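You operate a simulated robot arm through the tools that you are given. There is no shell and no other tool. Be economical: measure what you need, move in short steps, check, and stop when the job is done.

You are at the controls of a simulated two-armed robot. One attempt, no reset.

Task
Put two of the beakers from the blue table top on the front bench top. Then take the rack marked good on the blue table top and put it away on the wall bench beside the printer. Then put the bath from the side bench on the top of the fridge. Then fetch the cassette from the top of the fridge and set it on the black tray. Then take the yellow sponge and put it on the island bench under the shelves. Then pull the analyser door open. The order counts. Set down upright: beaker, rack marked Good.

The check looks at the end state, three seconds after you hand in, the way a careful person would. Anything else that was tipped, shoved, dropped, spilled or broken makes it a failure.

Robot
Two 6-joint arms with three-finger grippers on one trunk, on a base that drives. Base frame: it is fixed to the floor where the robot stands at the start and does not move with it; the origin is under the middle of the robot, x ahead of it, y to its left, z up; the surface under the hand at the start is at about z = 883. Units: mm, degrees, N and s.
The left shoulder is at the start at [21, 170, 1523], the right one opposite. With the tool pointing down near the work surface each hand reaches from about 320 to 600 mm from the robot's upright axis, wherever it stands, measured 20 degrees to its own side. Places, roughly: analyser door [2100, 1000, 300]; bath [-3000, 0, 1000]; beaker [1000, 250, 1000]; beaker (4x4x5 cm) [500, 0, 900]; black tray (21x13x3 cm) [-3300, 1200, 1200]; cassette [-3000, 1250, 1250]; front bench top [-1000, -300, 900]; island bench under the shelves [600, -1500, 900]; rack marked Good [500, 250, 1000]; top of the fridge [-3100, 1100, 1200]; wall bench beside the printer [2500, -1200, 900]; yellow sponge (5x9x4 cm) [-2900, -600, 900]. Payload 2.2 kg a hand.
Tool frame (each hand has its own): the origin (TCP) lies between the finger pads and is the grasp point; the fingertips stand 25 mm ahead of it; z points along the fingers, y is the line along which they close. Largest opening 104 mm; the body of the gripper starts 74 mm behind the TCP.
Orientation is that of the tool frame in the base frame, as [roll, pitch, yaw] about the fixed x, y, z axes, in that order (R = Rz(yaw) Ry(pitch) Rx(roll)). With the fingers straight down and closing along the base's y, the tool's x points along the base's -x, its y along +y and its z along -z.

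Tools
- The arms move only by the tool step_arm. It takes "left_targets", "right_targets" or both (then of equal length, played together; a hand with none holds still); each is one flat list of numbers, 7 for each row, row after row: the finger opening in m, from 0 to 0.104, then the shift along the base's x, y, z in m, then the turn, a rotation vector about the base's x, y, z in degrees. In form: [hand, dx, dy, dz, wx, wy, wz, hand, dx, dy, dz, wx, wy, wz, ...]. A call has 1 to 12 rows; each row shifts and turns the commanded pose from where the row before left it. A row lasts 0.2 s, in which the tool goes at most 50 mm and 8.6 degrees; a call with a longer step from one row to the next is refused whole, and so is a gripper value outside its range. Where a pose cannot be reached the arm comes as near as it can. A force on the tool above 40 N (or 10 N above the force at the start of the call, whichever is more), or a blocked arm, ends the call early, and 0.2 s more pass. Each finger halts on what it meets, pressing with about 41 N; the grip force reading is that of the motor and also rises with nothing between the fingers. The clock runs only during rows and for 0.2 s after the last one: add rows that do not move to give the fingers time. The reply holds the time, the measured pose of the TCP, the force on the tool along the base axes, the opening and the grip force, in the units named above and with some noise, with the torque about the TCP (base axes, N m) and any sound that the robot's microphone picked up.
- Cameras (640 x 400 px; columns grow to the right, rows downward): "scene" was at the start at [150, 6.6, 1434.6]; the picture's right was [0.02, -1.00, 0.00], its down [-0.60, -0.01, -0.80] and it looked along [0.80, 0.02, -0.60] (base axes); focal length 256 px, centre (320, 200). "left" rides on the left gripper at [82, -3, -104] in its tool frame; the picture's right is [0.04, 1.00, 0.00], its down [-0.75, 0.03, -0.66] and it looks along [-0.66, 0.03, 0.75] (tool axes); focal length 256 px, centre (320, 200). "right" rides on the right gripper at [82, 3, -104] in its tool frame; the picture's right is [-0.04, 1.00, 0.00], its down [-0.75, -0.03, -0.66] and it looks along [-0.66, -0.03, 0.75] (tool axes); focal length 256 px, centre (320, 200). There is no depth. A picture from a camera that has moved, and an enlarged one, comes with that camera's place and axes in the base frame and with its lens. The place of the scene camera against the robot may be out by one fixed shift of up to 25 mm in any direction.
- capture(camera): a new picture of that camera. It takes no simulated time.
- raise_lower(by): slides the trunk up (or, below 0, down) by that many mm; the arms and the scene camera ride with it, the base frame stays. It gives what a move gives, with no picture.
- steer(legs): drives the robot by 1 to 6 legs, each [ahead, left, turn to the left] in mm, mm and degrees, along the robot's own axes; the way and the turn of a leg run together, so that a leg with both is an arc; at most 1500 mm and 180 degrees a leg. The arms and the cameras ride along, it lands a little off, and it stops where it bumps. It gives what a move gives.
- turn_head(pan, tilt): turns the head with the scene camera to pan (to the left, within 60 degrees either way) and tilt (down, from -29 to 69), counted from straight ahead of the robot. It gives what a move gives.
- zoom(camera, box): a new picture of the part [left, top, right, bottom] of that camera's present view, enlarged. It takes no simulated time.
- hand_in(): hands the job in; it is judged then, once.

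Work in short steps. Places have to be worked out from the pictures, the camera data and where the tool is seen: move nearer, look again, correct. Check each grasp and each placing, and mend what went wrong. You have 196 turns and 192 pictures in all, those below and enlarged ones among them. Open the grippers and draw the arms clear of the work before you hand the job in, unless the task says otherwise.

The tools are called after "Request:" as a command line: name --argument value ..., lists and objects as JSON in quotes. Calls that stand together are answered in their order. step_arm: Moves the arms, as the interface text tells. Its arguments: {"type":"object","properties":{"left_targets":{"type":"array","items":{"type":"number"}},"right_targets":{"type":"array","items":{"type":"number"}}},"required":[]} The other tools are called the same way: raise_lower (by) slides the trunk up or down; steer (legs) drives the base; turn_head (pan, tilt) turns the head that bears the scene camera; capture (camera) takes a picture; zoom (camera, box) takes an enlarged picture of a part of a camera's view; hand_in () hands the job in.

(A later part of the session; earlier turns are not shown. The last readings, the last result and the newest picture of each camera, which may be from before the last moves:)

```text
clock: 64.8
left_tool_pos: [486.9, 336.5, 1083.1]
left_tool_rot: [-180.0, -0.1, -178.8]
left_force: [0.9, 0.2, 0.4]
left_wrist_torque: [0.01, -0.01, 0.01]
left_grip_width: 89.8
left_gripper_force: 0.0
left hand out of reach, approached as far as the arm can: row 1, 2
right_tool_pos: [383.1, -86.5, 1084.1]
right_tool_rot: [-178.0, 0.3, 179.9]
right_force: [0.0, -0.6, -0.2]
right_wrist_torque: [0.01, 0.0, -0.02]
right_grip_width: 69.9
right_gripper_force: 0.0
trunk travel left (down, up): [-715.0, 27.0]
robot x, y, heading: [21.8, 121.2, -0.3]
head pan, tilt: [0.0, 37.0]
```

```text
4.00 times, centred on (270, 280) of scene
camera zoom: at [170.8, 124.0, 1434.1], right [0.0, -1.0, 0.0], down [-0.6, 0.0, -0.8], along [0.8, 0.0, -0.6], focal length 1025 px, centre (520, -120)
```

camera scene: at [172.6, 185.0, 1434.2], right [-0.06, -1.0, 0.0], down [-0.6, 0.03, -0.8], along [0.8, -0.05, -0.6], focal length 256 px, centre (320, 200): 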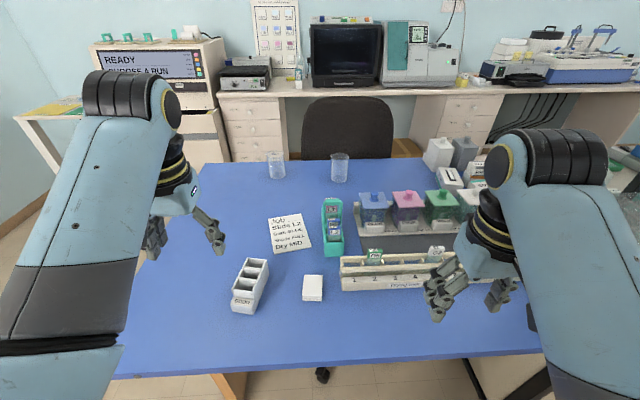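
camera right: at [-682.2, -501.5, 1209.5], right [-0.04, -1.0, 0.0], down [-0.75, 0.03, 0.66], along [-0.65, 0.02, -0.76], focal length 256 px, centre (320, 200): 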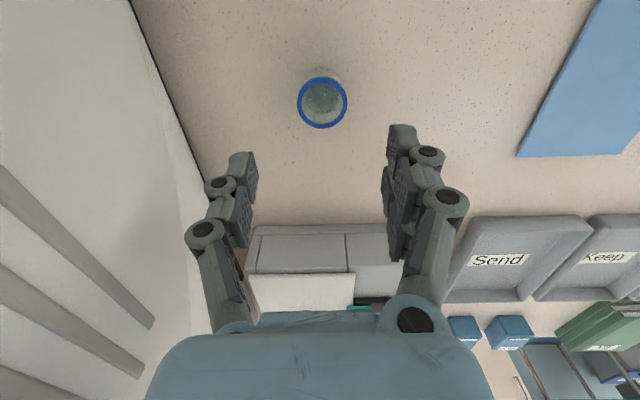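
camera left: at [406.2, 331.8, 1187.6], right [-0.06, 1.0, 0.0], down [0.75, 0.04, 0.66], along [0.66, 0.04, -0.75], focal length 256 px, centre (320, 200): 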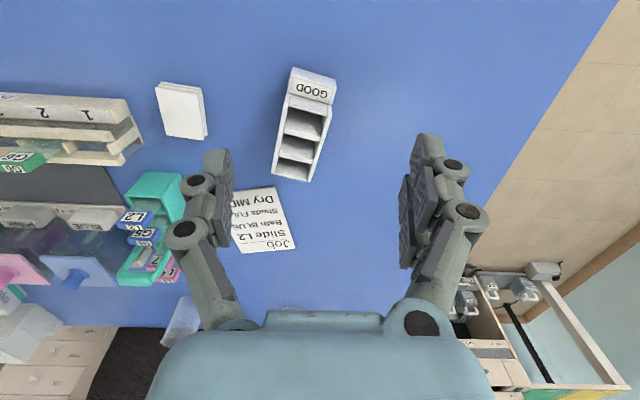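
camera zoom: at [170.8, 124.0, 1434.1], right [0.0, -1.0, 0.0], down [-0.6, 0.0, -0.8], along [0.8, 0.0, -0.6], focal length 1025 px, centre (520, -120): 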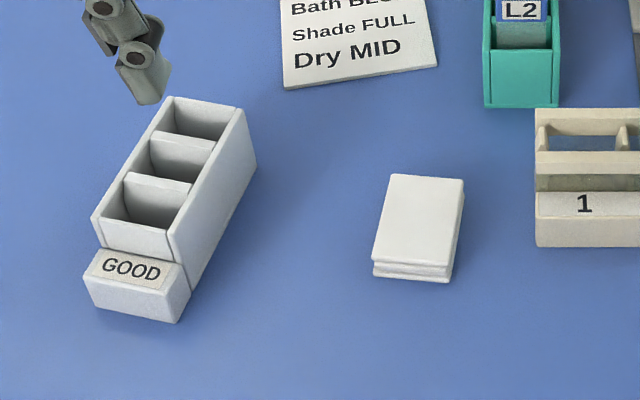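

Triangulation gives the rack body with its top at z≈956, about 40 mm wide, centred at (535,319) and turned -12°. I move over it, turn the hand and check before descending.

Request:
step_arm --left_targets '[0.08, 0.02, -0.008, 0, 0, 0, -6.7, 0.08, 0.02, -0.008, 0, 0, 0, -6.7, 0.08, 0.003, 0, -0.03, 0, 0, 0, 0.08, 0, 0, -0.04, 0, 0, 0]'

Request:
capture --camera "left"

```text
clock: 65.8
left_tool_pos: [530.5, 321.0, 1013.0]
left_tool_rot: [180.0, 0.0, 167.7]
left_force: [0.5, 0.6, -0.4]
left_wrist_torque: [0.02, 0.0, 0.0]
left_grip_width: 79.9
left_gripper_force: 0.0
right_tool_pos: [383.2, -86.7, 1083.7]
right_tool_rot: [-178.0, 0.2, 179.8]
right_force: [-0.2, 0.2, 0.2]
right_wrist_torque: [-0.03, 0.0, -0.01]
right_grip_width: 70.2
right_gripper_force: 0.0
trunk travel left (down, up): [-715.0, 27.0]
robot x, y, heading: [21.2, 119.4, -0.3]
head pan, tilt: [0.0, 37.0]
```

```text
163 pictures are left
camera left: at [450.4, 334.0, 1116.7], right [0.17, 0.98, 0.0], down [0.74, -0.13, 0.66], along [0.65, -0.11, -0.75], focal length 256 px, centre (320, 200)
```

left: 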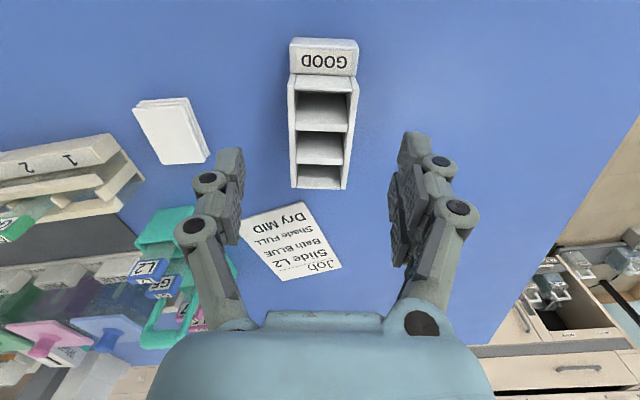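

Aligned. I descend to z≈924 and grip.

Request:
step_arm --left_targets '[0.08, 0, 0, -0.03, 0, 0, 0, 0.08, 0, 0, -0.03, 0, 0, 0, 0.08, 0, 0, -0.029, 0, 0, 0, 0.08, 0, 0, 0, 0, 0, 0, 0.02, 0, 0, 0, 0, 0, 0, 0.02, 0, 0, 0, 0, 0, 0, 0.02, 0, 0, 0, 0, 0, 0]'

Request:
capture --camera "left"

```text
clock: 67.4
left_tool_pos: [531.4, 320.5, 924.6]
left_tool_rot: [179.9, 0.1, 167.8]
left_force: [-0.2, 0.7, -0.1]
left_wrist_torque: [-0.05, -0.05, 0.0]
left_grip_width: 48.5
left_gripper_force: 41.0
right_tool_pos: [383.2, -86.9, 1083.7]
right_tool_rot: [-178.1, 0.3, 179.9]
right_force: [-0.6, -0.5, 0.9]
right_wrist_torque: [0.05, -0.02, -0.02]
right_grip_width: 70.0
right_gripper_force: 0.1
trunk travel left (down, up): [-715.0, 27.0]
robot x, y, heading: [19.1, 121.1, -0.3]
head pan, tilt: [0.0, 37.0]
```

```text
162 pictures are left
camera left: at [451.5, 334.8, 1029.6], right [0.17, 0.98, 0.0], down [0.74, -0.13, 0.66], along [0.65, -0.11, -0.75], focal length 256 px, centre (320, 200)
```

left: 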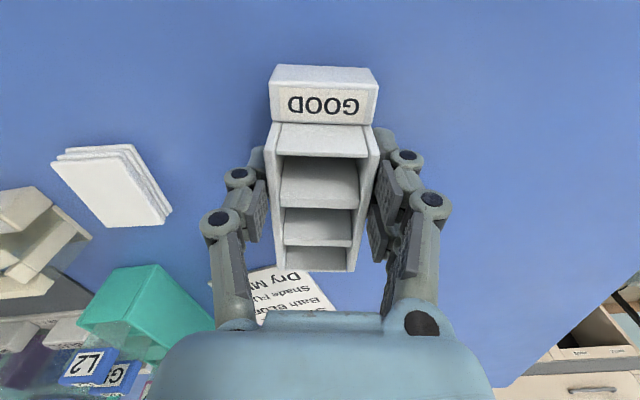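

The rack is gripped (48.5 mm). I lift it, tilt the head up and look for a route to the wall bench.

Request:
step_arm --left_targets '[0.02, 0, 0, 0.03, 0, 0, 0, 0.02, 0, 0, 0.045, 0, 0, 0, 0.02, 0, 0, 0.045, 0, 0, 0, 0.02, 0, 0, 0.045, 0, 0, 0, 0.02, 0, 0, 0.02, 0, 0, 0]'

Request:
turn_head --pan -10 --tilt 12

Request:
capture --camera "scene"

```text
clock: 68.6
left_tool_pos: [530.9, 320.8, 1110.1]
left_tool_rot: [179.9, -0.1, 167.7]
left_force: [0.0, -0.1, -1.2]
left_wrist_torque: [0.01, 0.02, 0.04]
left_grip_width: 48.6
left_gripper_force: 41.1
right_tool_pos: [384.3, -87.5, 1084.1]
right_tool_rot: [-178.0, 0.3, 179.9]
right_force: [-0.4, 0.7, 0.4]
right_wrist_torque: [-0.02, 0.0, 0.03]
right_grip_width: 69.9
right_gripper_force: 0.1
trunk travel left (down, up): [-715.0, 27.0]
robot x, y, heading: [21.7, 125.3, -0.3]
head pan, tilt: [0.0, 37.0]
```

```text
clock: 69.5
left_tool_pos: [532.0, 320.1, 1109.5]
left_tool_rot: [180.0, 0.0, 167.8]
left_force: [-0.3, -0.5, -1.2]
left_wrist_torque: [0.0, 0.02, 0.03]
left_grip_width: 48.6
left_gripper_force: 41.3
right_tool_pos: [383.6, -87.5, 1084.9]
right_tool_rot: [-178.0, 0.2, 179.8]
right_force: [0.0, 0.2, -0.1]
right_wrist_torque: [-0.02, 0.01, -0.01]
right_grip_width: 70.1
right_gripper_force: 0.0
trunk travel left (down, up): [-715.0, 27.0]
robot x, y, heading: [22.3, 118.0, -0.4]
head pan, tilt: [-10.0, 12.0]
```

```text
161 pictures are left
camera scene: at [175.8, 107.7, 1474.0], right [-0.18, -0.98, 0.0], down [-0.21, 0.04, -0.98], along [0.96, -0.17, -0.21], focal length 256 px, centre (320, 200)
```

scene: 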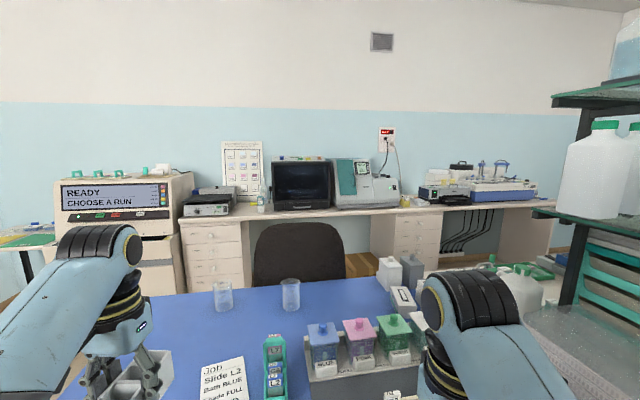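

Request:
zoom --camera "scene" --box '[170, 120, 410, 270]'

Request:
zoom --camera "scene" --box '[380, 120, 620, 270]'

```text
2.67 times, centred on (290, 195) of scene
camera zoom: at [175.8, 107.7, 1474.0], right [-0.18, -0.98, 0.0], down [-0.21, 0.04, -0.98], along [0.96, -0.17, -0.21], focal length 683 px, centre (400, 213)
```

zoom: 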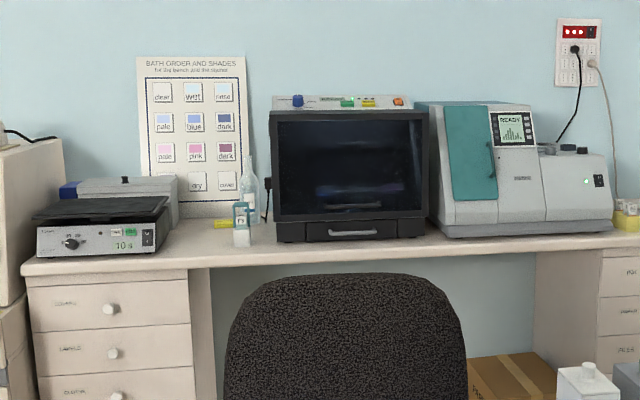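

```text
2.67 times, centred on (500, 195) of scene
camera zoom: at [175.8, 107.7, 1474.0], right [-0.18, -0.98, 0.0], down [-0.21, 0.04, -0.98], along [0.96, -0.17, -0.21], focal length 683 px, centre (-160, 213)
```

zoom: 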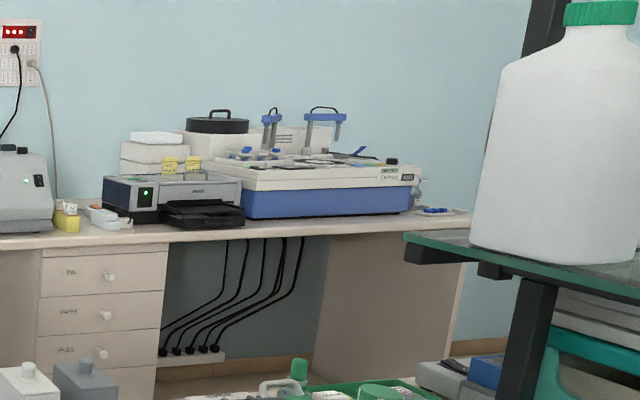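

The printer is at about y=-1530 on the wall bench, and the chair blocks the way behind the blue table. I'll go round the far (-y) end of the island. First I back up slightly, turn right to face -y and look.

Request:
steer --legs '[[-110, 0, 0], [0, 0, -90]]'

Request:
turn_head --pan 0 --tilt 20

Request:
capture --camera "scene"

```text
clock: 74.5
left_tool_pos: [111.2, -393.0, 1109.7]
left_tool_rot: [179.8, 0.0, 77.5]
left_force: [0.5, -0.1, -0.4]
left_wrist_torque: [0.02, -0.01, 0.01]
left_grip_width: 48.7
left_gripper_force: 40.9
right_tool_pos: [-296.0, -241.2, 1084.5]
right_tool_rot: [-178.1, 0.3, 89.7]
right_force: [0.5, 0.6, -0.1]
right_wrist_torque: [-0.02, 0.05, -0.01]
right_grip_width: 69.8
right_gripper_force: 0.0
trunk travel left (down, up): [-715.0, 27.0]
robot x, y, heading: [-86.3, 122.0, -90.2]
head pan, tilt: [-10.0, 12.0]
```

```text
clock: 75.2
left_tool_pos: [110.5, -391.5, 1110.0]
left_tool_rot: [179.9, 0.0, 77.3]
left_force: [-0.1, -0.6, -1.1]
left_wrist_torque: [-0.01, 0.03, 0.0]
left_grip_width: 48.7
left_gripper_force: 41.4
right_tool_pos: [-296.3, -240.5, 1084.0]
right_tool_rot: [-178.2, 0.4, 89.6]
right_force: [-1.0, -0.7, 0.0]
right_wrist_torque: [0.0, 0.0, -0.02]
right_grip_width: 70.1
right_gripper_force: 0.0
trunk travel left (down, up): [-715.0, 27.0]
robot x, y, heading: [-86.6, 120.1, -90.5]
head pan, tilt: [0.0, 20.0]
```

```text
158 pictures are left
camera scene: at [-96.4, -39.1, 1461.1], right [-1.0, 0.01, 0.0], down [0.0, 0.34, -0.94], along [-0.01, -0.94, -0.34], focal length 256 px, centre (320, 200)
```

scene: 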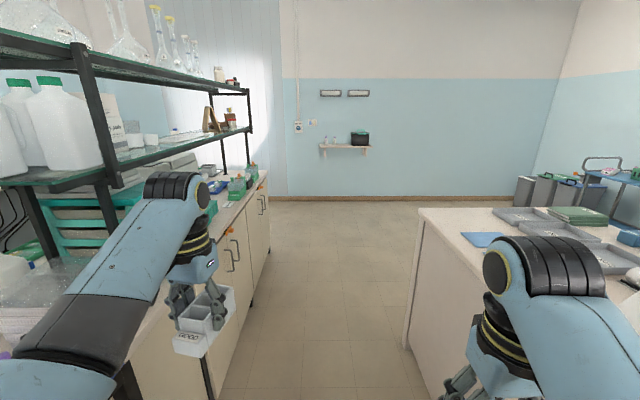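

The corridor is clear down to the wall. I drive ahead in stages, shifting slightly right to keep away from the shelves.

Request:
steer --legs '[[600, 0, 0.5], [0, -60, 0], [1200, 0, 0], [1000, 0, 0]]'

Request:
turn_head --pan 55 --tilt 20

Request:
capture --camera "scene"

```text
clock: 89.7
left_tool_pos: [57.8, -3210.7, 1109.8]
left_tool_rot: [179.8, 0.0, 77.9]
left_force: [-0.7, 0.9, -0.9]
left_wrist_torque: [-0.01, 0.01, 0.0]
left_grip_width: 48.5
left_gripper_force: 41.1
right_tool_pos: [-350.5, -3064.2, 1083.9]
right_tool_rot: [-178.1, 0.3, 90.1]
right_force: [0.0, -0.1, 1.0]
right_wrist_torque: [0.06, -0.01, 0.02]
right_grip_width: 70.1
right_gripper_force: 0.0
trunk travel left (down, up): [-715.0, 27.0]
robot x, y, heading: [-144.8, -2705.6, -90.1]
head pan, tilt: [0.0, 20.0]
```

```text
clock: 91.0
left_tool_pos: [58.7, -3210.1, 1108.5]
left_tool_rot: [179.9, 0.0, 77.9]
left_force: [-0.5, -0.8, -1.0]
left_wrist_torque: [-0.01, -0.01, 0.01]
left_grip_width: 48.9
left_gripper_force: 40.8
right_tool_pos: [-350.6, -3064.3, 1084.4]
right_tool_rot: [-178.1, 0.3, 90.1]
right_force: [0.4, 0.1, -1.0]
right_wrist_torque: [0.01, 0.03, -0.02]
right_grip_width: 69.7
right_gripper_force: 0.2
trunk travel left (down, up): [-715.0, 27.0]
robot x, y, heading: [-144.7, -2701.2, -90.1]
head pan, tilt: [55.0, 20.0]
```

```text
157 pictures are left
camera scene: at [-76.1, -2820.1, 1461.1], right [-0.57, -0.82, 0.0], down [-0.28, 0.2, -0.94], along [0.77, -0.54, -0.34], focal length 256 px, centre (320, 200)
```

scene: 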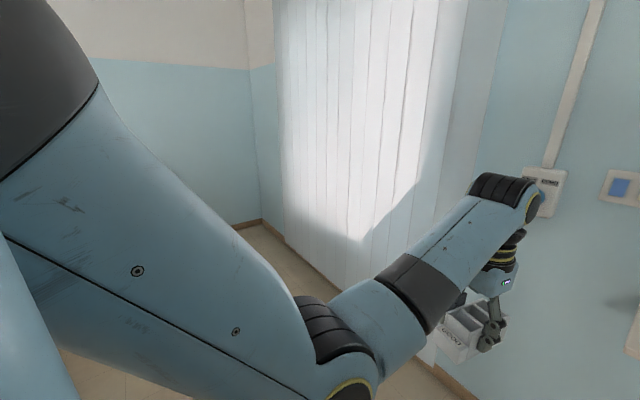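

The wall is at y≈-4000. I advance 250 mm more, turn left to face +x and look.

Request:
steer --legs '[[250, 0, 0], [0, 0, 90]]'

Request:
turn_head --pan 25 --tilt 20

Request:
capture --camera "scene"

```text
clock: 96.6
left_tool_pos: [367.5, -2760.6, 1108.6]
left_tool_rot: [179.8, 0.0, 167.2]
left_force: [-0.1, -0.2, -1.3]
left_wrist_torque: [0.0, 0.01, 0.02]
left_grip_width: 49.1
left_gripper_force: 40.8
right_tool_pos: [214.4, -3166.5, 1084.2]
right_tool_rot: [-178.1, 0.4, 179.4]
right_force: [0.3, 0.2, -1.1]
right_wrist_torque: [-0.01, 0.02, -0.02]
right_grip_width: 69.8
right_gripper_force: 0.0
trunk travel left (down, up): [-715.0, 27.0]
robot x, y, heading: [-142.0, -2953.2, -0.6]
head pan, tilt: [55.0, 20.0]
```

```text
clock: 97.6
left_tool_pos: [367.4, -2760.2, 1109.5]
left_tool_rot: [179.9, 0.0, 167.2]
left_force: [0.7, 0.3, -1.8]
left_wrist_torque: [0.01, 0.0, -0.03]
left_grip_width: 48.4
left_gripper_force: 41.2
right_tool_pos: [215.5, -3167.8, 1084.3]
right_tool_rot: [-178.2, 0.3, 179.3]
right_force: [0.6, -0.4, -0.4]
right_wrist_torque: [-0.01, 0.01, -0.02]
right_grip_width: 69.9
right_gripper_force: 0.2
trunk travel left (down, up): [-715.0, 27.0]
robot x, y, heading: [-139.9, -2956.7, -0.7]
head pan, tilt: [25.0, 20.0]
```

```text
156 pictures are left
camera scene: at [3.0, -2913.9, 1461.0], right [0.41, -0.91, 0.0], down [-0.31, -0.14, -0.94], along [0.86, 0.39, -0.34], focal length 256 px, centre (320, 200)
```

scene: 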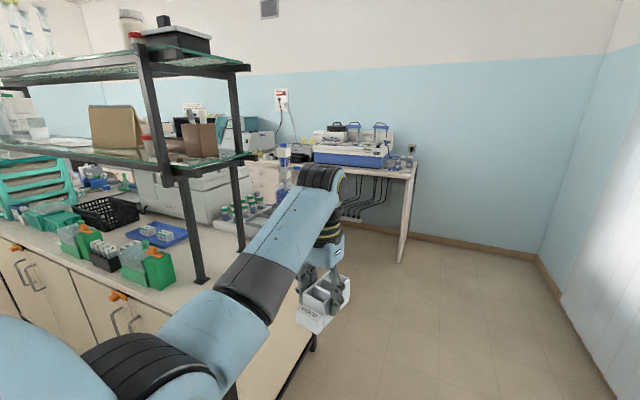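

The way is free: the island ends at about y=-2300, x≈1130, and the wall bench front is at x≈2390. I drive ahead to x≈1700, then left, and look.

Request:
steer --legs '[[1400, 0, 0.6], [430, 0, 0], [0, 1000, 0]]'

Request:
turn_head --pan 15 --tilt 25

Request:
capture --camera "scene"

```text
clock: 111.5
left_tool_pos: [2207.2, -1805.5, 1109.9]
left_tool_rot: [179.9, 0.0, 166.7]
left_force: [0.0, 0.2, -1.8]
left_wrist_torque: [-0.04, -0.02, 0.02]
left_grip_width: 48.5
left_gripper_force: 40.5
right_tool_pos: [2052.6, -2210.2, 1084.7]
right_tool_rot: [-178.2, 0.4, 178.9]
right_force: [-0.2, -0.2, 0.3]
right_wrist_torque: [0.0, 0.01, -0.01]
right_grip_width: 70.1
right_gripper_force: 0.0
trunk travel left (down, up): [-715.0, 27.0]
robot x, y, heading: [1695.1, -1995.0, -1.1]
head pan, tilt: [25.0, 20.0]
```

```text
clock: 112.2
left_tool_pos: [2207.1, -1806.0, 1108.4]
left_tool_rot: [179.8, -0.1, 166.7]
left_force: [-0.9, 0.8, -1.0]
left_wrist_torque: [-0.01, -0.02, 0.02]
left_grip_width: 48.6
left_gripper_force: 41.4
right_tool_pos: [2051.3, -2210.9, 1084.0]
right_tool_rot: [-178.1, 0.3, 179.0]
right_force: [-0.5, 0.4, 0.7]
right_wrist_torque: [-0.03, -0.01, 0.03]
right_grip_width: 69.9
right_gripper_force: 0.1
trunk travel left (down, up): [-715.0, 27.0]
robot x, y, heading: [1696.2, -1997.3, -1.2]
head pan, tilt: [15.0, 25.0]
```

```text
155 pictures are left
camera scene: at [1845.6, -1972.2, 1453.0], right [0.24, -0.97, 0.0], down [-0.41, -0.1, -0.91], along [0.88, 0.22, -0.42], focal length 256 px, centre (320, 200)
```

scene: 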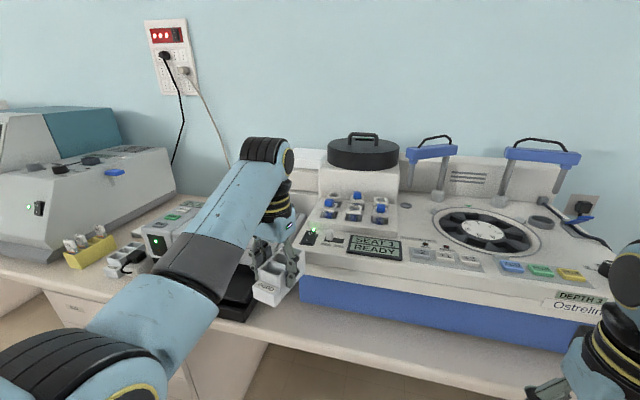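

The printer is just behind the left hand. I drive further left in front of the bench and look at the space beside it.

Request:
steer --legs '[[0, 520, 1]]'

Request:
turn_head --pan 5 --tilt 30

Request:
capture --camera "scene"

Request:
capture --camera "left"

```text
clock: 115.2
left_tool_pos: [2213.2, -1284.2, 1109.7]
left_tool_rot: [-180.0, 0.0, 167.3]
left_force: [-0.3, 0.3, 0.4]
left_wrist_torque: [-0.01, 0.07, -0.04]
left_grip_width: 48.9
left_gripper_force: 40.9
right_tool_pos: [2061.5, -1690.3, 1084.4]
right_tool_rot: [-178.0, 0.3, 179.5]
right_force: [0.3, 0.9, 0.1]
right_wrist_torque: [0.0, 0.0, 0.01]
right_grip_width: 70.0
right_gripper_force: 0.0
trunk travel left (down, up): [-715.0, 27.0]
robot x, y, heading: [1701.1, -1482.5, -0.5]
head pan, tilt: [15.0, 25.0]
```

```text
clock: 116.0
left_tool_pos: [2212.7, -1285.0, 1108.9]
left_tool_rot: [179.9, 0.0, 167.3]
left_force: [0.6, 0.1, -1.5]
left_wrist_torque: [-0.04, 0.01, 0.0]
left_grip_width: 48.5
left_gripper_force: 40.6
right_tool_pos: [2061.9, -1691.6, 1085.3]
right_tool_rot: [-178.1, 0.3, 179.4]
right_force: [-0.7, -0.3, -0.4]
right_wrist_torque: [0.05, 0.04, 0.0]
right_grip_width: 69.9
right_gripper_force: 0.0
trunk travel left (down, up): [-715.0, 27.0]
robot x, y, heading: [1702.2, -1481.0, -0.4]
head pan, tilt: [5.0, 30.0]
```

```text
154 pictures are left
camera scene: at [1854.3, -1471.0, 1445.0], right [0.08, -1.0, 0.0], down [-0.5, -0.04, -0.87], along [0.86, 0.07, -0.5], focal length 256 px, centre (320, 200)
```

scene: 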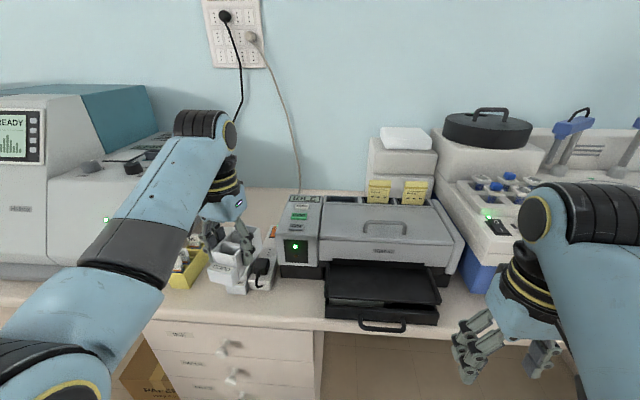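

```text
153 pictures are left
camera left: at [2133.3, -1270.1, 1213.6], right [0.18, 0.98, 0.0], down [0.74, -0.14, 0.66], along [0.65, -0.12, -0.75], focal length 256 px, centre (320, 200)
```

left: 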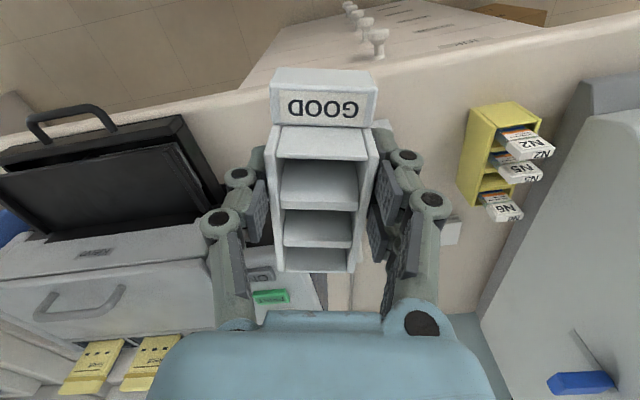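

The rack hides the target spot. I raise the hand and look past it.

Request:
step_arm --left_targets '[0.02, 0, 0, 0.045, 0, 0, 0, 0.02, 0, 0, 0.045, 0, 0, 0, 0.02, 0, 0.03, 0.03, 0, 0, 0, 0.02, 0, 0.04, 0, 0, 0, 0, 0.02, 0, 0.04, 0, 0, 0, 0]'

Request:
zoom --camera "scene" --box '[120, 170, 360, 320]'

Request:
capture --camera "left"

```text
clock: 117.2
left_tool_pos: [2260.2, -1179.3, 1170.3]
left_tool_rot: [-180.0, 0.0, 167.2]
left_force: [-0.4, 0.9, -1.3]
left_wrist_torque: [-0.04, 0.02, -0.01]
left_grip_width: 48.8
left_gripper_force: 40.6
left hand out of reach, approached as far as the arm can: row 1, 2, 3
right_tool_pos: [2062.4, -1689.1, 1084.1]
right_tool_rot: [-178.2, 0.3, 179.5]
right_force: [-0.4, 0.6, 0.6]
right_wrist_torque: [-0.07, -0.02, 0.02]
right_grip_width: 70.1
right_gripper_force: 0.0
trunk travel left (down, up): [-715.0, 27.0]
robot x, y, heading: [1703.6, -1484.2, -0.3]
head pan, tilt: [5.0, 30.0]
```

```text
2.67 times, centred on (240, 245) of scene
camera zoom: at [1854.4, -1469.5, 1445.0], right [0.08, -1.0, 0.0], down [-0.5, -0.04, -0.87], along [0.86, 0.07, -0.5], focal length 683 px, centre (533, 80)
```

zoom: 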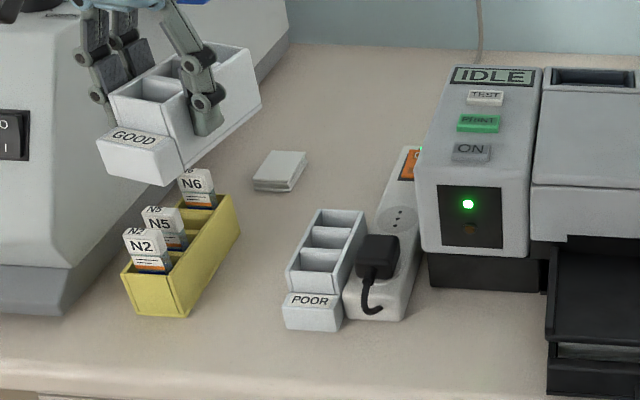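

```text
151 pictures are left
camera left: at [2181.1, -1164.1, 1274.0], right [0.18, 0.98, 0.0], down [0.74, -0.14, 0.66], along [0.65, -0.12, -0.75], focal length 256 px, centre (320, 200)
```

left: 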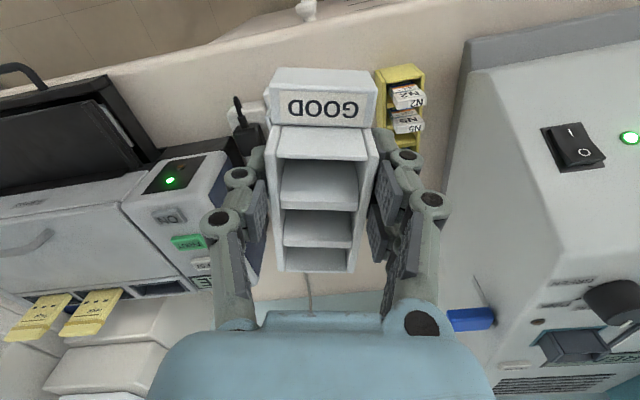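

There is a gap between the POOR rack and the yellow rack, about 115 mm wide. I zoom with the hand camera to refine it.

Request:
zoom --camera "left" --box '[220, 40, 460, 190]'

```text
2.67 times, centred on (340, 115) of left
camera zoom: at [2181.1, -1164.1, 1274.0], right [0.18, 0.98, 0.0], down [0.74, -0.14, 0.66], along [0.65, -0.12, -0.75], focal length 683 px, centre (267, 427)
```

zoom: 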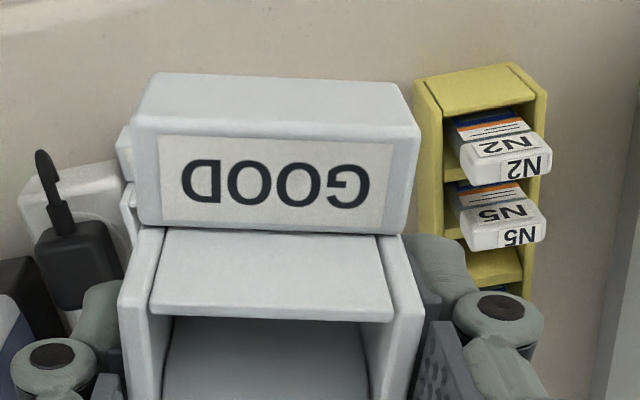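

By hand-camera parallax the bench is at z≈900 and the gap is centred on y≈-1157. I pull the hand in, square the rack and drive closer.

Request:
step_arm --left_targets '[0.02, -0.025, -0.035, -0.015, 0, 0, 4.3, 0.02, -0.025, -0.035, -0.015, 0, 0, 4.3, 0.02, -0.025, -0.034, -0.01, 0, 0, 4.2]'

Request:
steer --legs '[[0, 130, 0.3], [150, 0, 0]]'

Request:
capture --camera "left"

Request:
capture --camera "scene"

```text
clock: 118.0
left_tool_pos: [2191.3, -1286.2, 1122.1]
left_tool_rot: [179.9, 0.3, -179.8]
left_force: [0.5, -0.9, -0.7]
left_wrist_torque: [0.04, -0.03, -0.04]
left_grip_width: 48.5
left_gripper_force: 41.4
left hand out of reach, approached as far as the arm can: row 1, 2
right_tool_pos: [2060.7, -1693.5, 1085.1]
right_tool_rot: [-178.3, 0.3, 179.5]
right_force: [-0.7, -0.3, 0.4]
right_wrist_torque: [0.02, -0.02, 0.04]
right_grip_width: 70.3
right_gripper_force: 0.1
trunk travel left (down, up): [-715.0, 27.0]
robot x, y, heading: [1699.6, -1481.5, -0.2]
head pan, tilt: [5.0, 30.0]
```

```text
clock: 120.2
left_tool_pos: [2342.8, -1156.4, 1120.6]
left_tool_rot: [179.9, 0.1, -179.7]
left_force: [0.3, 0.4, -1.0]
left_wrist_torque: [0.0, 0.04, 0.01]
left_grip_width: 48.7
left_gripper_force: 40.6
right_tool_pos: [2213.1, -1563.0, 1085.4]
right_tool_rot: [-178.0, 0.3, 179.7]
right_force: [0.5, -0.4, -0.2]
right_wrist_torque: [-0.04, 0.01, -0.04]
right_grip_width: 70.0
right_gripper_force: 0.1
trunk travel left (down, up): [-715.0, 27.0]
robot x, y, heading: [1849.6, -1358.3, -0.2]
head pan, tilt: [5.0, 30.0]
```

```text
149 pictures are left
camera left: at [2261.0, -1159.7, 1225.0], right [-0.05, 1.0, 0.0], down [0.75, 0.03, 0.66], along [0.66, 0.03, -0.75], focal length 256 px, centre (320, 200)
```

left: 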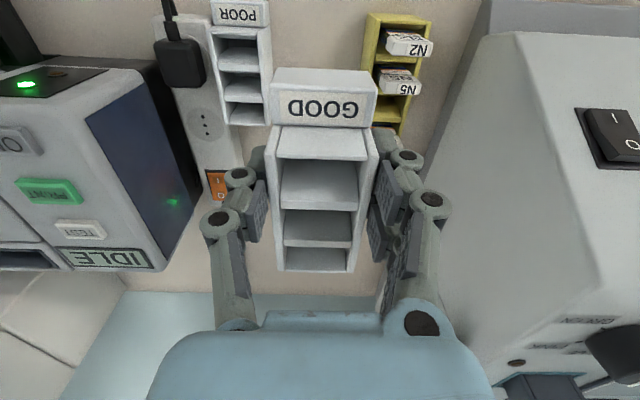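

```text
148 pictures are left
camera scene: at [2004.9, -1343.4, 1444.9], right [0.08, -1.0, 0.0], down [-0.5, -0.04, -0.87], along [0.86, 0.07, -0.5], focal length 256 px, centre (320, 200)
```

scene: 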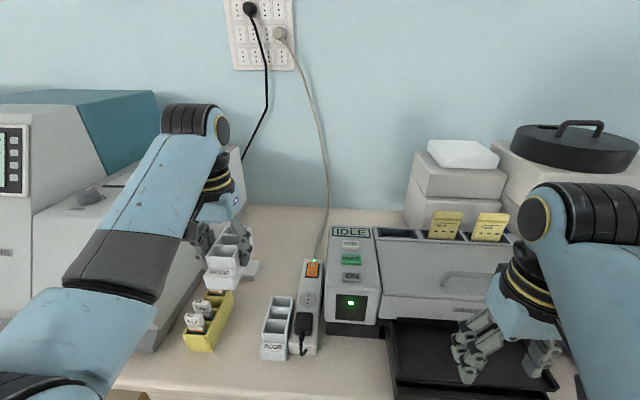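

The gap runs from y=-1203 to -1104 with its centre at about -1154. I'm aligned over it at x≈2350, so I descend to just above the bench.

Request:
step_arm --left_targets '[0.02, 0.008, 0.002, -0.03, 0, 0, 0, 0.02, 0, 0, -0.04, 0, 0, 0, 0.02, 0, 0, -0.03, 0, 0, 0, 0.02, 0, 0, -0.02, 0, 0, 0, 0.02, 0, 0, 0, 0, 0, 0]'

Request:
zoom --camera "scene" --box '[160, 220, 360, 370]'

Request:
capture --camera "left"

```text
clock: 121.4
left_tool_pos: [2351.1, -1153.4, 1000.7]
left_tool_rot: [180.0, 0.2, -179.7]
left_force: [-0.2, 0.0, -0.1]
left_wrist_torque: [0.0, -0.02, -0.02]
left_grip_width: 48.5
left_gripper_force: 41.0
right_tool_pos: [2212.0, -1563.2, 1085.0]
right_tool_rot: [-178.1, 0.3, 179.9]
right_force: [-0.2, 0.1, 0.7]
right_wrist_torque: [0.02, 0.01, -0.01]
right_grip_width: 69.8
right_gripper_force: 0.1
trunk travel left (down, up): [-715.0, 27.0]
robot x, y, heading: [1853.1, -1352.1, -0.4]
head pan, tilt: [5.0, 30.0]
```

```text
2.67 times, centred on (260, 295) of scene
camera zoom: at [2004.1, -1343.2, 1445.0], right [0.08, -1.0, 0.0], down [-0.5, -0.04, -0.87], along [0.86, 0.07, -0.5], focal length 683 px, centre (480, -53)
```

zoom: 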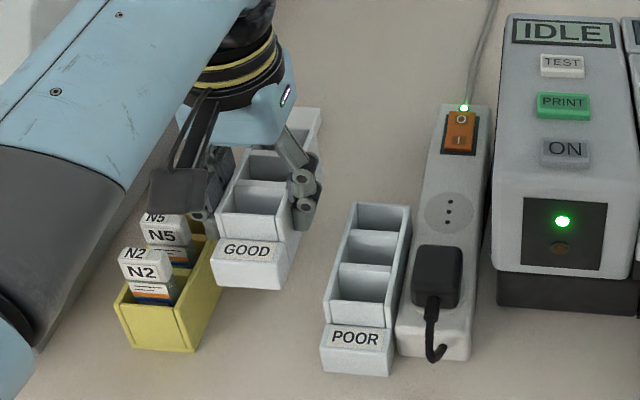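

```text
146 pictures are left
camera left: at [2269.8, -1157.3, 1104.8], right [-0.05, 1.0, 0.0], down [0.75, 0.03, 0.66], along [0.66, 0.03, -0.75], focal length 256 px, centre (320, 200)
```

left: 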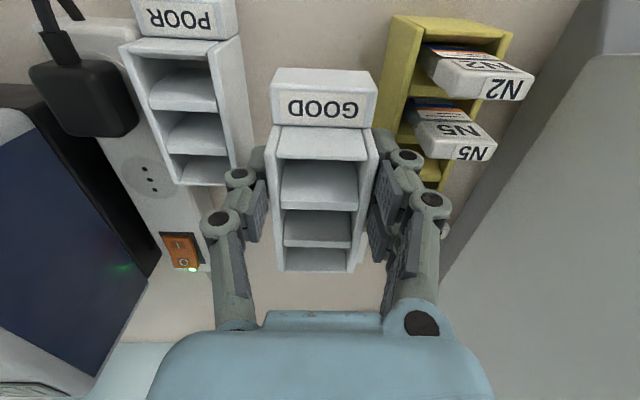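

The gap is tighter than I thought (about 85 mm). I'll put the rack a little deeper instead, so the fingers come down beyond the neighbours' ends. I raise the hand, drive 30 mm ahead and extend to x≈2418.

Request:
step_arm --left_targets '[0.02, 0, 0, 0.04, 0, 0, 0, 0.02, 0.015, 0, 0.02, 0, 0, 0, 0.02, 0.02, -0.002, 0, 0, 0, 0]'

Request:
steer --legs '[[32, 0, 0.3]]'

Request:
capture --camera "left"

```text
clock: 122.2
left_tool_pos: [2384.5, -1156.1, 1062.3]
left_tool_rot: [180.0, 0.1, -179.8]
left_force: [-0.6, 0.1, -1.1]
left_wrist_torque: [0.0, -0.02, 0.03]
left_grip_width: 48.7
left_gripper_force: 41.0
right_tool_pos: [2213.5, -1563.2, 1085.2]
right_tool_rot: [-178.2, 0.3, 179.9]
right_force: [-0.1, 1.2, 0.5]
right_wrist_torque: [0.0, 0.02, 0.02]
right_grip_width: 70.2
right_gripper_force: 0.1
trunk travel left (down, up): [-715.0, 27.0]
robot x, y, heading: [1849.2, -1354.6, -0.3]
head pan, tilt: [5.0, 30.0]
```

```text
clock: 123.0
left_tool_pos: [2413.9, -1154.9, 1064.0]
left_tool_rot: [179.9, 0.3, -179.3]
left_force: [-0.3, 0.1, -1.4]
left_wrist_torque: [0.01, -0.02, 0.0]
left_grip_width: 48.8
left_gripper_force: 40.9
right_tool_pos: [2245.5, -1561.3, 1084.0]
right_tool_rot: [-178.1, 0.4, -179.9]
right_force: [0.2, 0.4, 0.7]
right_wrist_torque: [0.05, 0.01, -0.02]
right_grip_width: 70.2
right_gripper_force: 0.1
trunk travel left (down, up): [-715.0, 27.0]
robot x, y, heading: [1882.7, -1358.0, -0.0]
head pan, tilt: [5.0, 30.0]
```

```text
145 pictures are left
camera left: at [2332.9, -1158.4, 1167.1], right [-0.05, 1.0, 0.0], down [0.75, 0.04, 0.66], along [0.66, 0.03, -0.75], focal length 256 px, centre (320, 200)
```

left: 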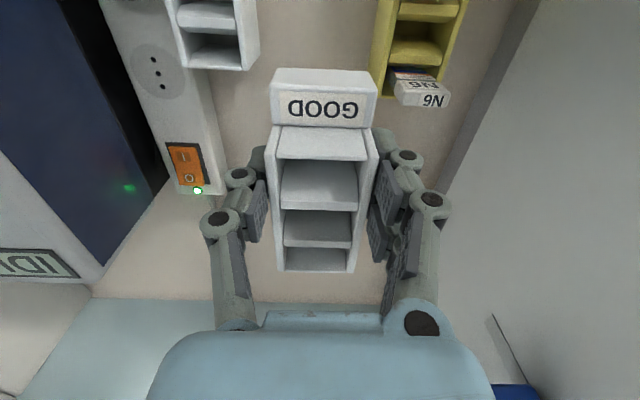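

The fingers will clear both neighbours, and the glass stack begins at x≈2494, beyond the rack's far end at 2461. I descend to 950 and then touch down.

Request:
step_arm --left_targets '[0.02, 0, 0, -0.04, 0, 0, 0, 0.02, 0, 0, -0.04, 0, 0, 0, 0.02, 0, 0, -0.03, 0, 0, 0, 0.02, 0, 0, -0.005, 0, 0, 0, 0.02, 0, 0, -0.004, 0, 0, 0]'

Request:
capture --camera "left"

```text
clock: 124.2
left_tool_pos: [2415.3, -1156.4, 947.1]
left_tool_rot: [179.9, 0.5, -179.3]
left_force: [0.5, -1.9, 31.4]
left_wrist_torque: [-0.03, 0.03, 0.03]
left_grip_width: 48.9
left_gripper_force: 40.6
right_tool_pos: [2243.6, -1561.6, 1084.7]
right_tool_rot: [-178.2, 0.4, 180.0]
right_force: [0.5, 0.2, 0.2]
right_wrist_torque: [0.01, 0.01, -0.03]
right_grip_width: 70.2
right_gripper_force: 0.1
trunk travel left (down, up): [-715.0, 27.0]
robot x, y, heading: [1885.0, -1356.3, 0.1]
head pan, tilt: [5.0, 30.0]
```

```text
144 pictures are left
camera left: at [2333.5, -1160.4, 1049.1], right [-0.05, 1.0, 0.0], down [0.75, 0.04, 0.66], along [0.66, 0.03, -0.75], focal length 256 px, centre (320, 200)
```

left: 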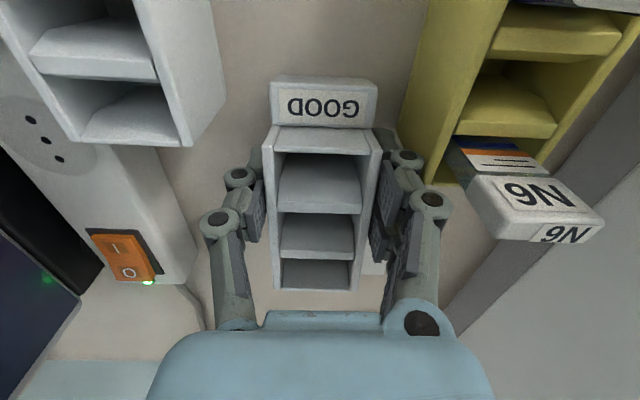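

Contact at z=947 with the bench at about 905. I ease up 2 mm, open to 66 mm, and rise straight up.

Request:
step_arm --left_targets '[0.03, 0, 0, 0.0015, 0, 0, 0, 0.045, 0, 0, 0, 0, 0, 0, 0.056, 0, 0, 0, 0, 0, 0, 0.066, 0, 0, 0, 0, 0, 0, 0.066, 0, 0, 0, 0, 0, 0, 0.066, 0, 0, 0.02, 0, 0, 0, 0.066, 0, 0, 0.03, 0, 0, 0, 0.066, 0, 0, 0.04, 0, 0, 0, 0.066, 0, 0, 0.04, 0, 0, 0, 0.066, 0, 0, 0.03, 0, 0, 0]'

Request:
capture --camera "left"

Request:
zoom --camera "scene" --box '[160, 220, 360, 370]'

```text
clock: 126.5
left_tool_pos: [2415.3, -1153.8, 1105.6]
left_tool_rot: [179.9, 0.1, -179.4]
left_force: [0.0, 0.2, -0.3]
left_wrist_torque: [-0.03, -0.01, 0.0]
left_grip_width: 65.8
left_gripper_force: 0.0
right_tool_pos: [2244.1, -1562.3, 1085.2]
right_tool_rot: [-178.2, 0.3, 180.0]
right_force: [-0.1, 0.8, -0.8]
right_wrist_torque: [-0.03, 0.01, 0.0]
right_grip_width: 70.0
right_gripper_force: 0.0
trunk travel left (down, up): [-715.0, 27.0]
robot x, y, heading: [1883.2, -1354.7, -0.2]
head pan, tilt: [5.0, 30.0]
```

```text
143 pictures are left
camera left: at [2333.0, -1157.8, 1210.5], right [-0.05, 1.0, 0.0], down [0.75, 0.04, 0.66], along [0.66, 0.03, -0.75], focal length 256 px, centre (320, 200)
```

left: 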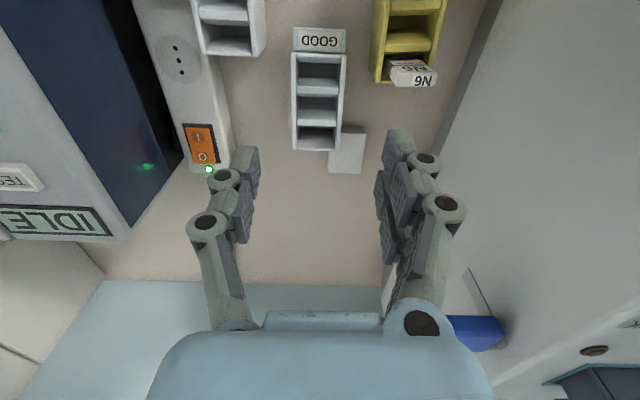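

```text
2.67 times, centred on (260, 295) of scene
camera zoom: at [2035.9, -1342.8, 1445.0], right [0.09, -1.0, 0.0], down [-0.5, -0.04, -0.87], along [0.86, 0.07, -0.5], focal length 683 px, centre (480, -53)
```

zoom: 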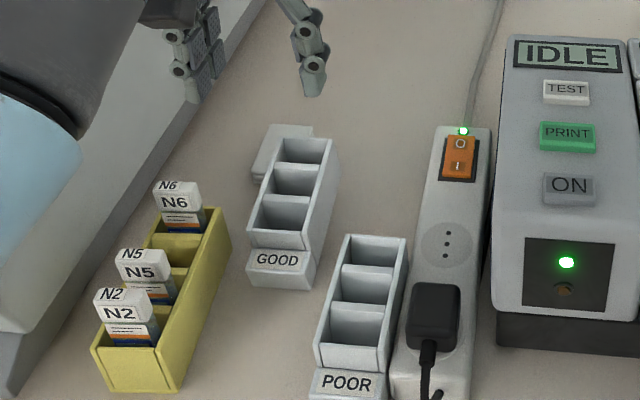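

Request:
zoom --camera "left" --box '[260, 10, 400, 190]'

Request:
zoom --camera "scene" --box '[220, 250, 300, 310]'

```text
2.22 times, centred on (330, 100) of left
camera zoom: at [2333.0, -1157.8, 1210.5], right [-0.05, 1.0, 0.0], down [0.75, 0.04, 0.66], along [0.66, 0.03, -0.75], focal length 569 px, centre (298, 422)
```

zoom: 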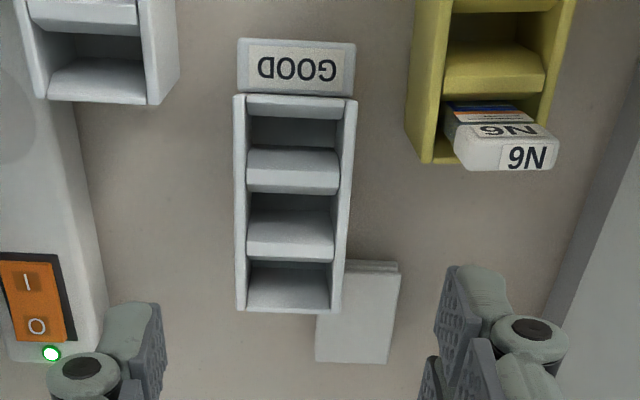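

```text
6.67 times, centred on (260, 280) of scene
camera zoom: at [2035.9, -1342.8, 1445.0], right [0.09, -1.0, 0.0], down [-0.5, -0.04, -0.87], along [0.86, 0.07, -0.5], focal length 1708 px, centre (720, -333)
```

zoom: 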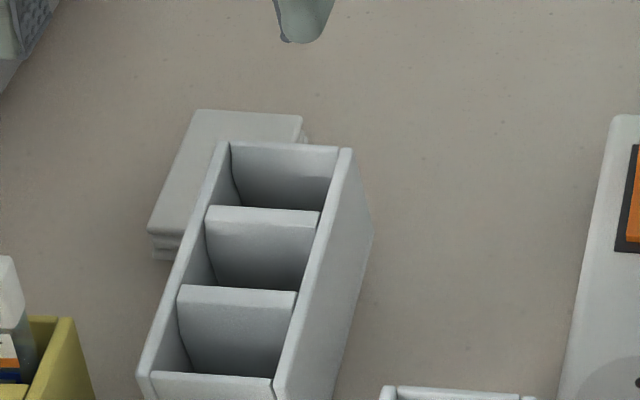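

The rack's far corner looks as if it may overlap the little glass stack. To be safe I regrasp it, lift it slightly, and set it 10 mm to the right and 8 mm nearer.

Request:
step_arm --left_targets '[0.066, 0, -0.001, -0.04, 0, 0, 0, 0.066, 0, 0, -0.04, 0, 0, 0, 0.066, 0, 0, -0.04, 0, 0, 0, 0.066, 0, 0, -0.034, 0, 0, 0, 0.066, 0, 0, 0, 0, 0, 0, 0.02, 0, 0, 0, 0, 0, 0, 0.02, 0, 0, 0, 0, 0, 0, 0.02, 0, 0, 0, 0, 0, 0]'

Request:
capture --camera "left"

```text
clock: 128.2
left_tool_pos: [2415.6, -1154.1, 951.9]
left_tool_rot: [179.9, 0.2, -179.4]
left_force: [0.0, -0.2, -0.5]
left_wrist_torque: [0.05, 0.03, 0.0]
left_grip_width: 48.7
left_gripper_force: 40.9
right_tool_pos: [2244.6, -1561.0, 1085.0]
right_tool_rot: [-178.2, 0.4, 180.0]
right_force: [0.1, -0.7, -0.8]
right_wrist_torque: [-0.02, 0.0, 0.02]
right_grip_width: 70.0
right_gripper_force: 0.0
trunk travel left (down, up): [-715.0, 27.0]
robot x, y, heading: [1882.0, -1356.2, -0.2]
head pan, tilt: [5.0, 30.0]
```

```text
139 pictures are left
camera left: at [2335.2, -1158.6, 1055.4], right [-0.05, 1.0, 0.0], down [0.75, 0.04, 0.66], along [0.66, 0.03, -0.75], focal length 256 px, centre (320, 200)
```

left: 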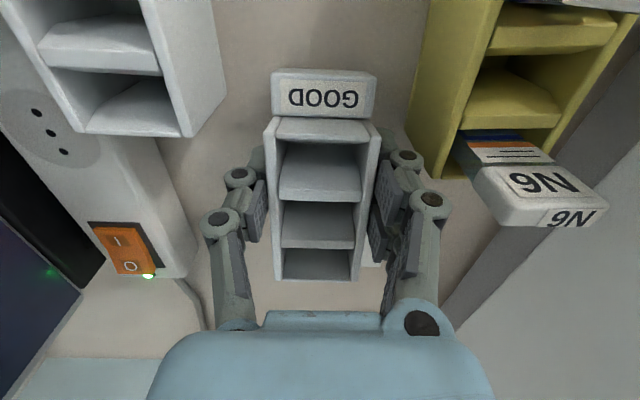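

The rack slid slightly in the grip on touchdown, which suggests it landed on the stack's corner. I lift it 30 mm, shift it clear (-10 y, -10 x) and look.

Request:
step_arm --left_targets '[0.02, 0, 0, 0.015, 0, 0, 0, 0.02, 0, 0, 0.015, 0, 0, 0, 0.02, -0.01, -0.01, 0, 0, 0, 0, 0.02, 0, 0, 0, 0, 0, 0]'

Request:
capture --camera "left"

Request:
zoom --camera "scene" --box '[180, 230, 320, 330]'

```text
clock: 129.2
left_tool_pos: [2405.7, -1165.7, 980.8]
left_tool_rot: [179.8, 0.0, -179.4]
left_force: [0.3, -0.4, -0.7]
left_wrist_torque: [0.0, 0.03, -0.02]
left_grip_width: 48.5
left_gripper_force: 40.5
right_tool_pos: [2245.6, -1560.7, 1084.4]
right_tool_rot: [-178.1, 0.3, -180.0]
right_force: [-0.7, -0.2, -0.4]
right_wrist_torque: [-0.03, 0.03, 0.0]
right_grip_width: 70.0
right_gripper_force: 0.0
trunk travel left (down, up): [-715.0, 27.0]
robot x, y, heading: [1885.1, -1355.7, -0.1]
head pan, tilt: [5.0, 30.0]
```

```text
138 pictures are left
camera left: at [2324.4, -1169.2, 1085.9], right [-0.05, 1.0, 0.0], down [0.75, 0.04, 0.66], along [0.66, 0.03, -0.75], focal length 256 px, centre (320, 200)
```

left: 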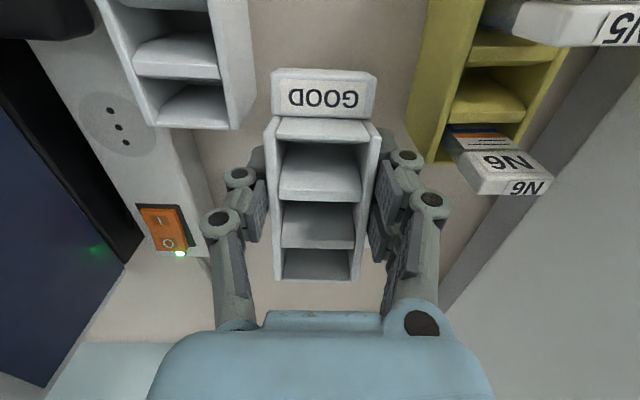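

```text
4.00 times, centred on (250, 280) of scene
camera zoom: at [2036.3, -1342.3, 1444.9], right [0.09, -1.0, 0.0], down [-0.5, -0.04, -0.87], along [0.86, 0.07, -0.5], focal length 1025 px, centre (600, -120)
```

zoom: 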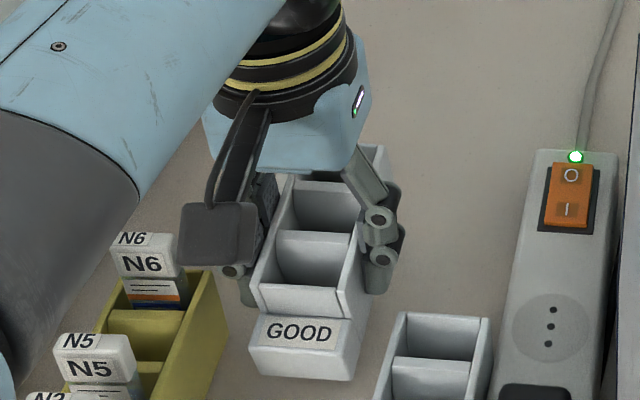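

The rack sits a few degrees rear-high in the grip, so it had indeed been on the stack corner. I compensate with +5° about y, move to (2416,-1170) and lower carefully.

Request:
step_arm --left_targets '[0.02, 0.01, -0.0045, 0, 0, 2.5, 0, 0.02, 0, 0, 0, 0, 2.5, 0, 0.02, 0, 0, -0.02, 0, 0, 0, 0.02, 0, 0, 0, 0, 0, 0]'

Request:
capture --camera "left"

Request:
zoom --camera "scene" --box '[200, 240, 320, 330]'

```text
clock: 130.2
left_tool_pos: [2414.6, -1169.9, 961.7]
left_tool_rot: [179.8, -4.8, -179.5]
left_force: [-0.4, -0.3, -0.1]
left_wrist_torque: [0.04, 0.01, 0.0]
left_grip_width: 48.6
left_gripper_force: 41.0
right_tool_pos: [2245.9, -1562.0, 1084.7]
right_tool_rot: [-178.1, 0.3, -179.9]
right_force: [0.4, -0.4, 0.4]
right_wrist_torque: [-0.01, -0.02, 0.02]
right_grip_width: 70.1
right_gripper_force: 0.1
trunk travel left (down, up): [-715.0, 27.0]
robot x, y, heading: [1877.8, -1353.1, -0.2]
head pan, tilt: [5.0, 30.0]
```

```text
136 pictures are left
camera left: at [2344.0, -1173.9, 1072.8], right [-0.05, 1.0, 0.01], down [0.81, 0.04, 0.59], along [0.59, 0.03, -0.81], focal length 256 px, centre (320, 200)
```

left: 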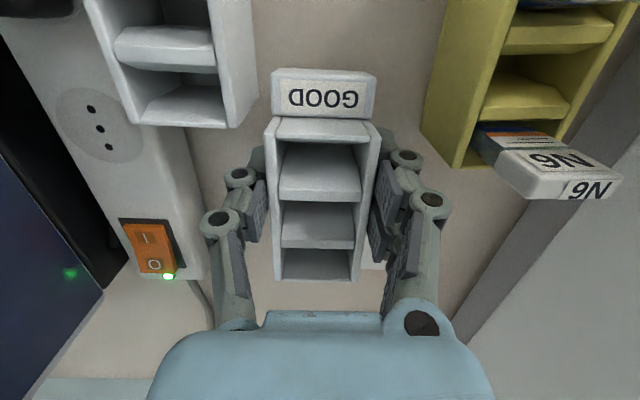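

```text
4.44 times, centred on (260, 285) of scene
camera zoom: at [2035.9, -1342.7, 1445.0], right [0.09, -1.0, 0.0], down [-0.5, -0.04, -0.87], along [0.86, 0.07, -0.5], focal length 1139 px, centre (587, -178)
```

zoom: 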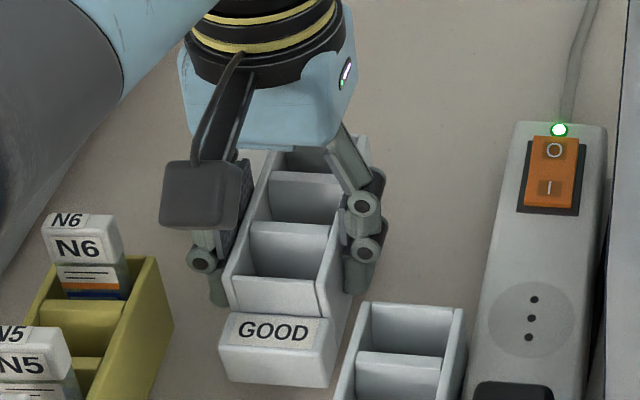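

Request:
step_arm --left_targets '[0.02, 0, 0, -0.006, 0, 0, 0, 0.02, 0, 0, -0.003, 0, 0, 0, 0.02, 0, 0, -0.003, 0, 0, 0]'

```text
clock: 131.1
left_tool_pos: [2415.9, -1169.8, 949.2]
left_tool_rot: [180.0, -4.9, -179.4]
left_force: [-0.1, -0.2, -1.9]
left_wrist_torque: [0.0, 0.0, -0.03]
left_grip_width: 48.7
left_gripper_force: 40.8
right_tool_pos: [2244.6, -1561.7, 1084.8]
right_tool_rot: [-178.1, 0.3, -180.0]
right_force: [0.5, 0.0, -0.1]
right_wrist_torque: [0.04, 0.02, 0.0]
right_grip_width: 70.2
right_gripper_force: 0.1
trunk travel left (down, up): [-715.0, 27.0]
robot x, y, heading: [1882.7, -1355.5, -0.1]
head pan, tilt: [5.0, 30.0]
```

Request:
step_arm --left_targets '[0.02, 0, 0, -0.003, 0, 0, 0, 0.02, 0, 0, -0.002, 0, 0, 0]'

```text
clock: 131.7
left_tool_pos: [2416.4, -1170.7, 946.8]
left_tool_rot: [179.9, -4.5, -179.3]
left_force: [-2.1, -0.9, 18.0]
left_wrist_torque: [-0.06, 1.0, -0.02]
left_grip_width: 48.8
left_gripper_force: 41.1
right_tool_pos: [2243.1, -1562.0, 1085.3]
right_tool_rot: [-178.3, 0.5, -179.9]
right_force: [-1.1, 0.1, 0.0]
right_wrist_torque: [0.0, -0.01, 0.03]
right_grip_width: 69.7
right_gripper_force: 0.0
trunk travel left (down, up): [-715.0, 27.0]
robot x, y, heading: [1883.1, -1350.0, -0.0]
head pan, tilt: [5.0, 30.0]
```

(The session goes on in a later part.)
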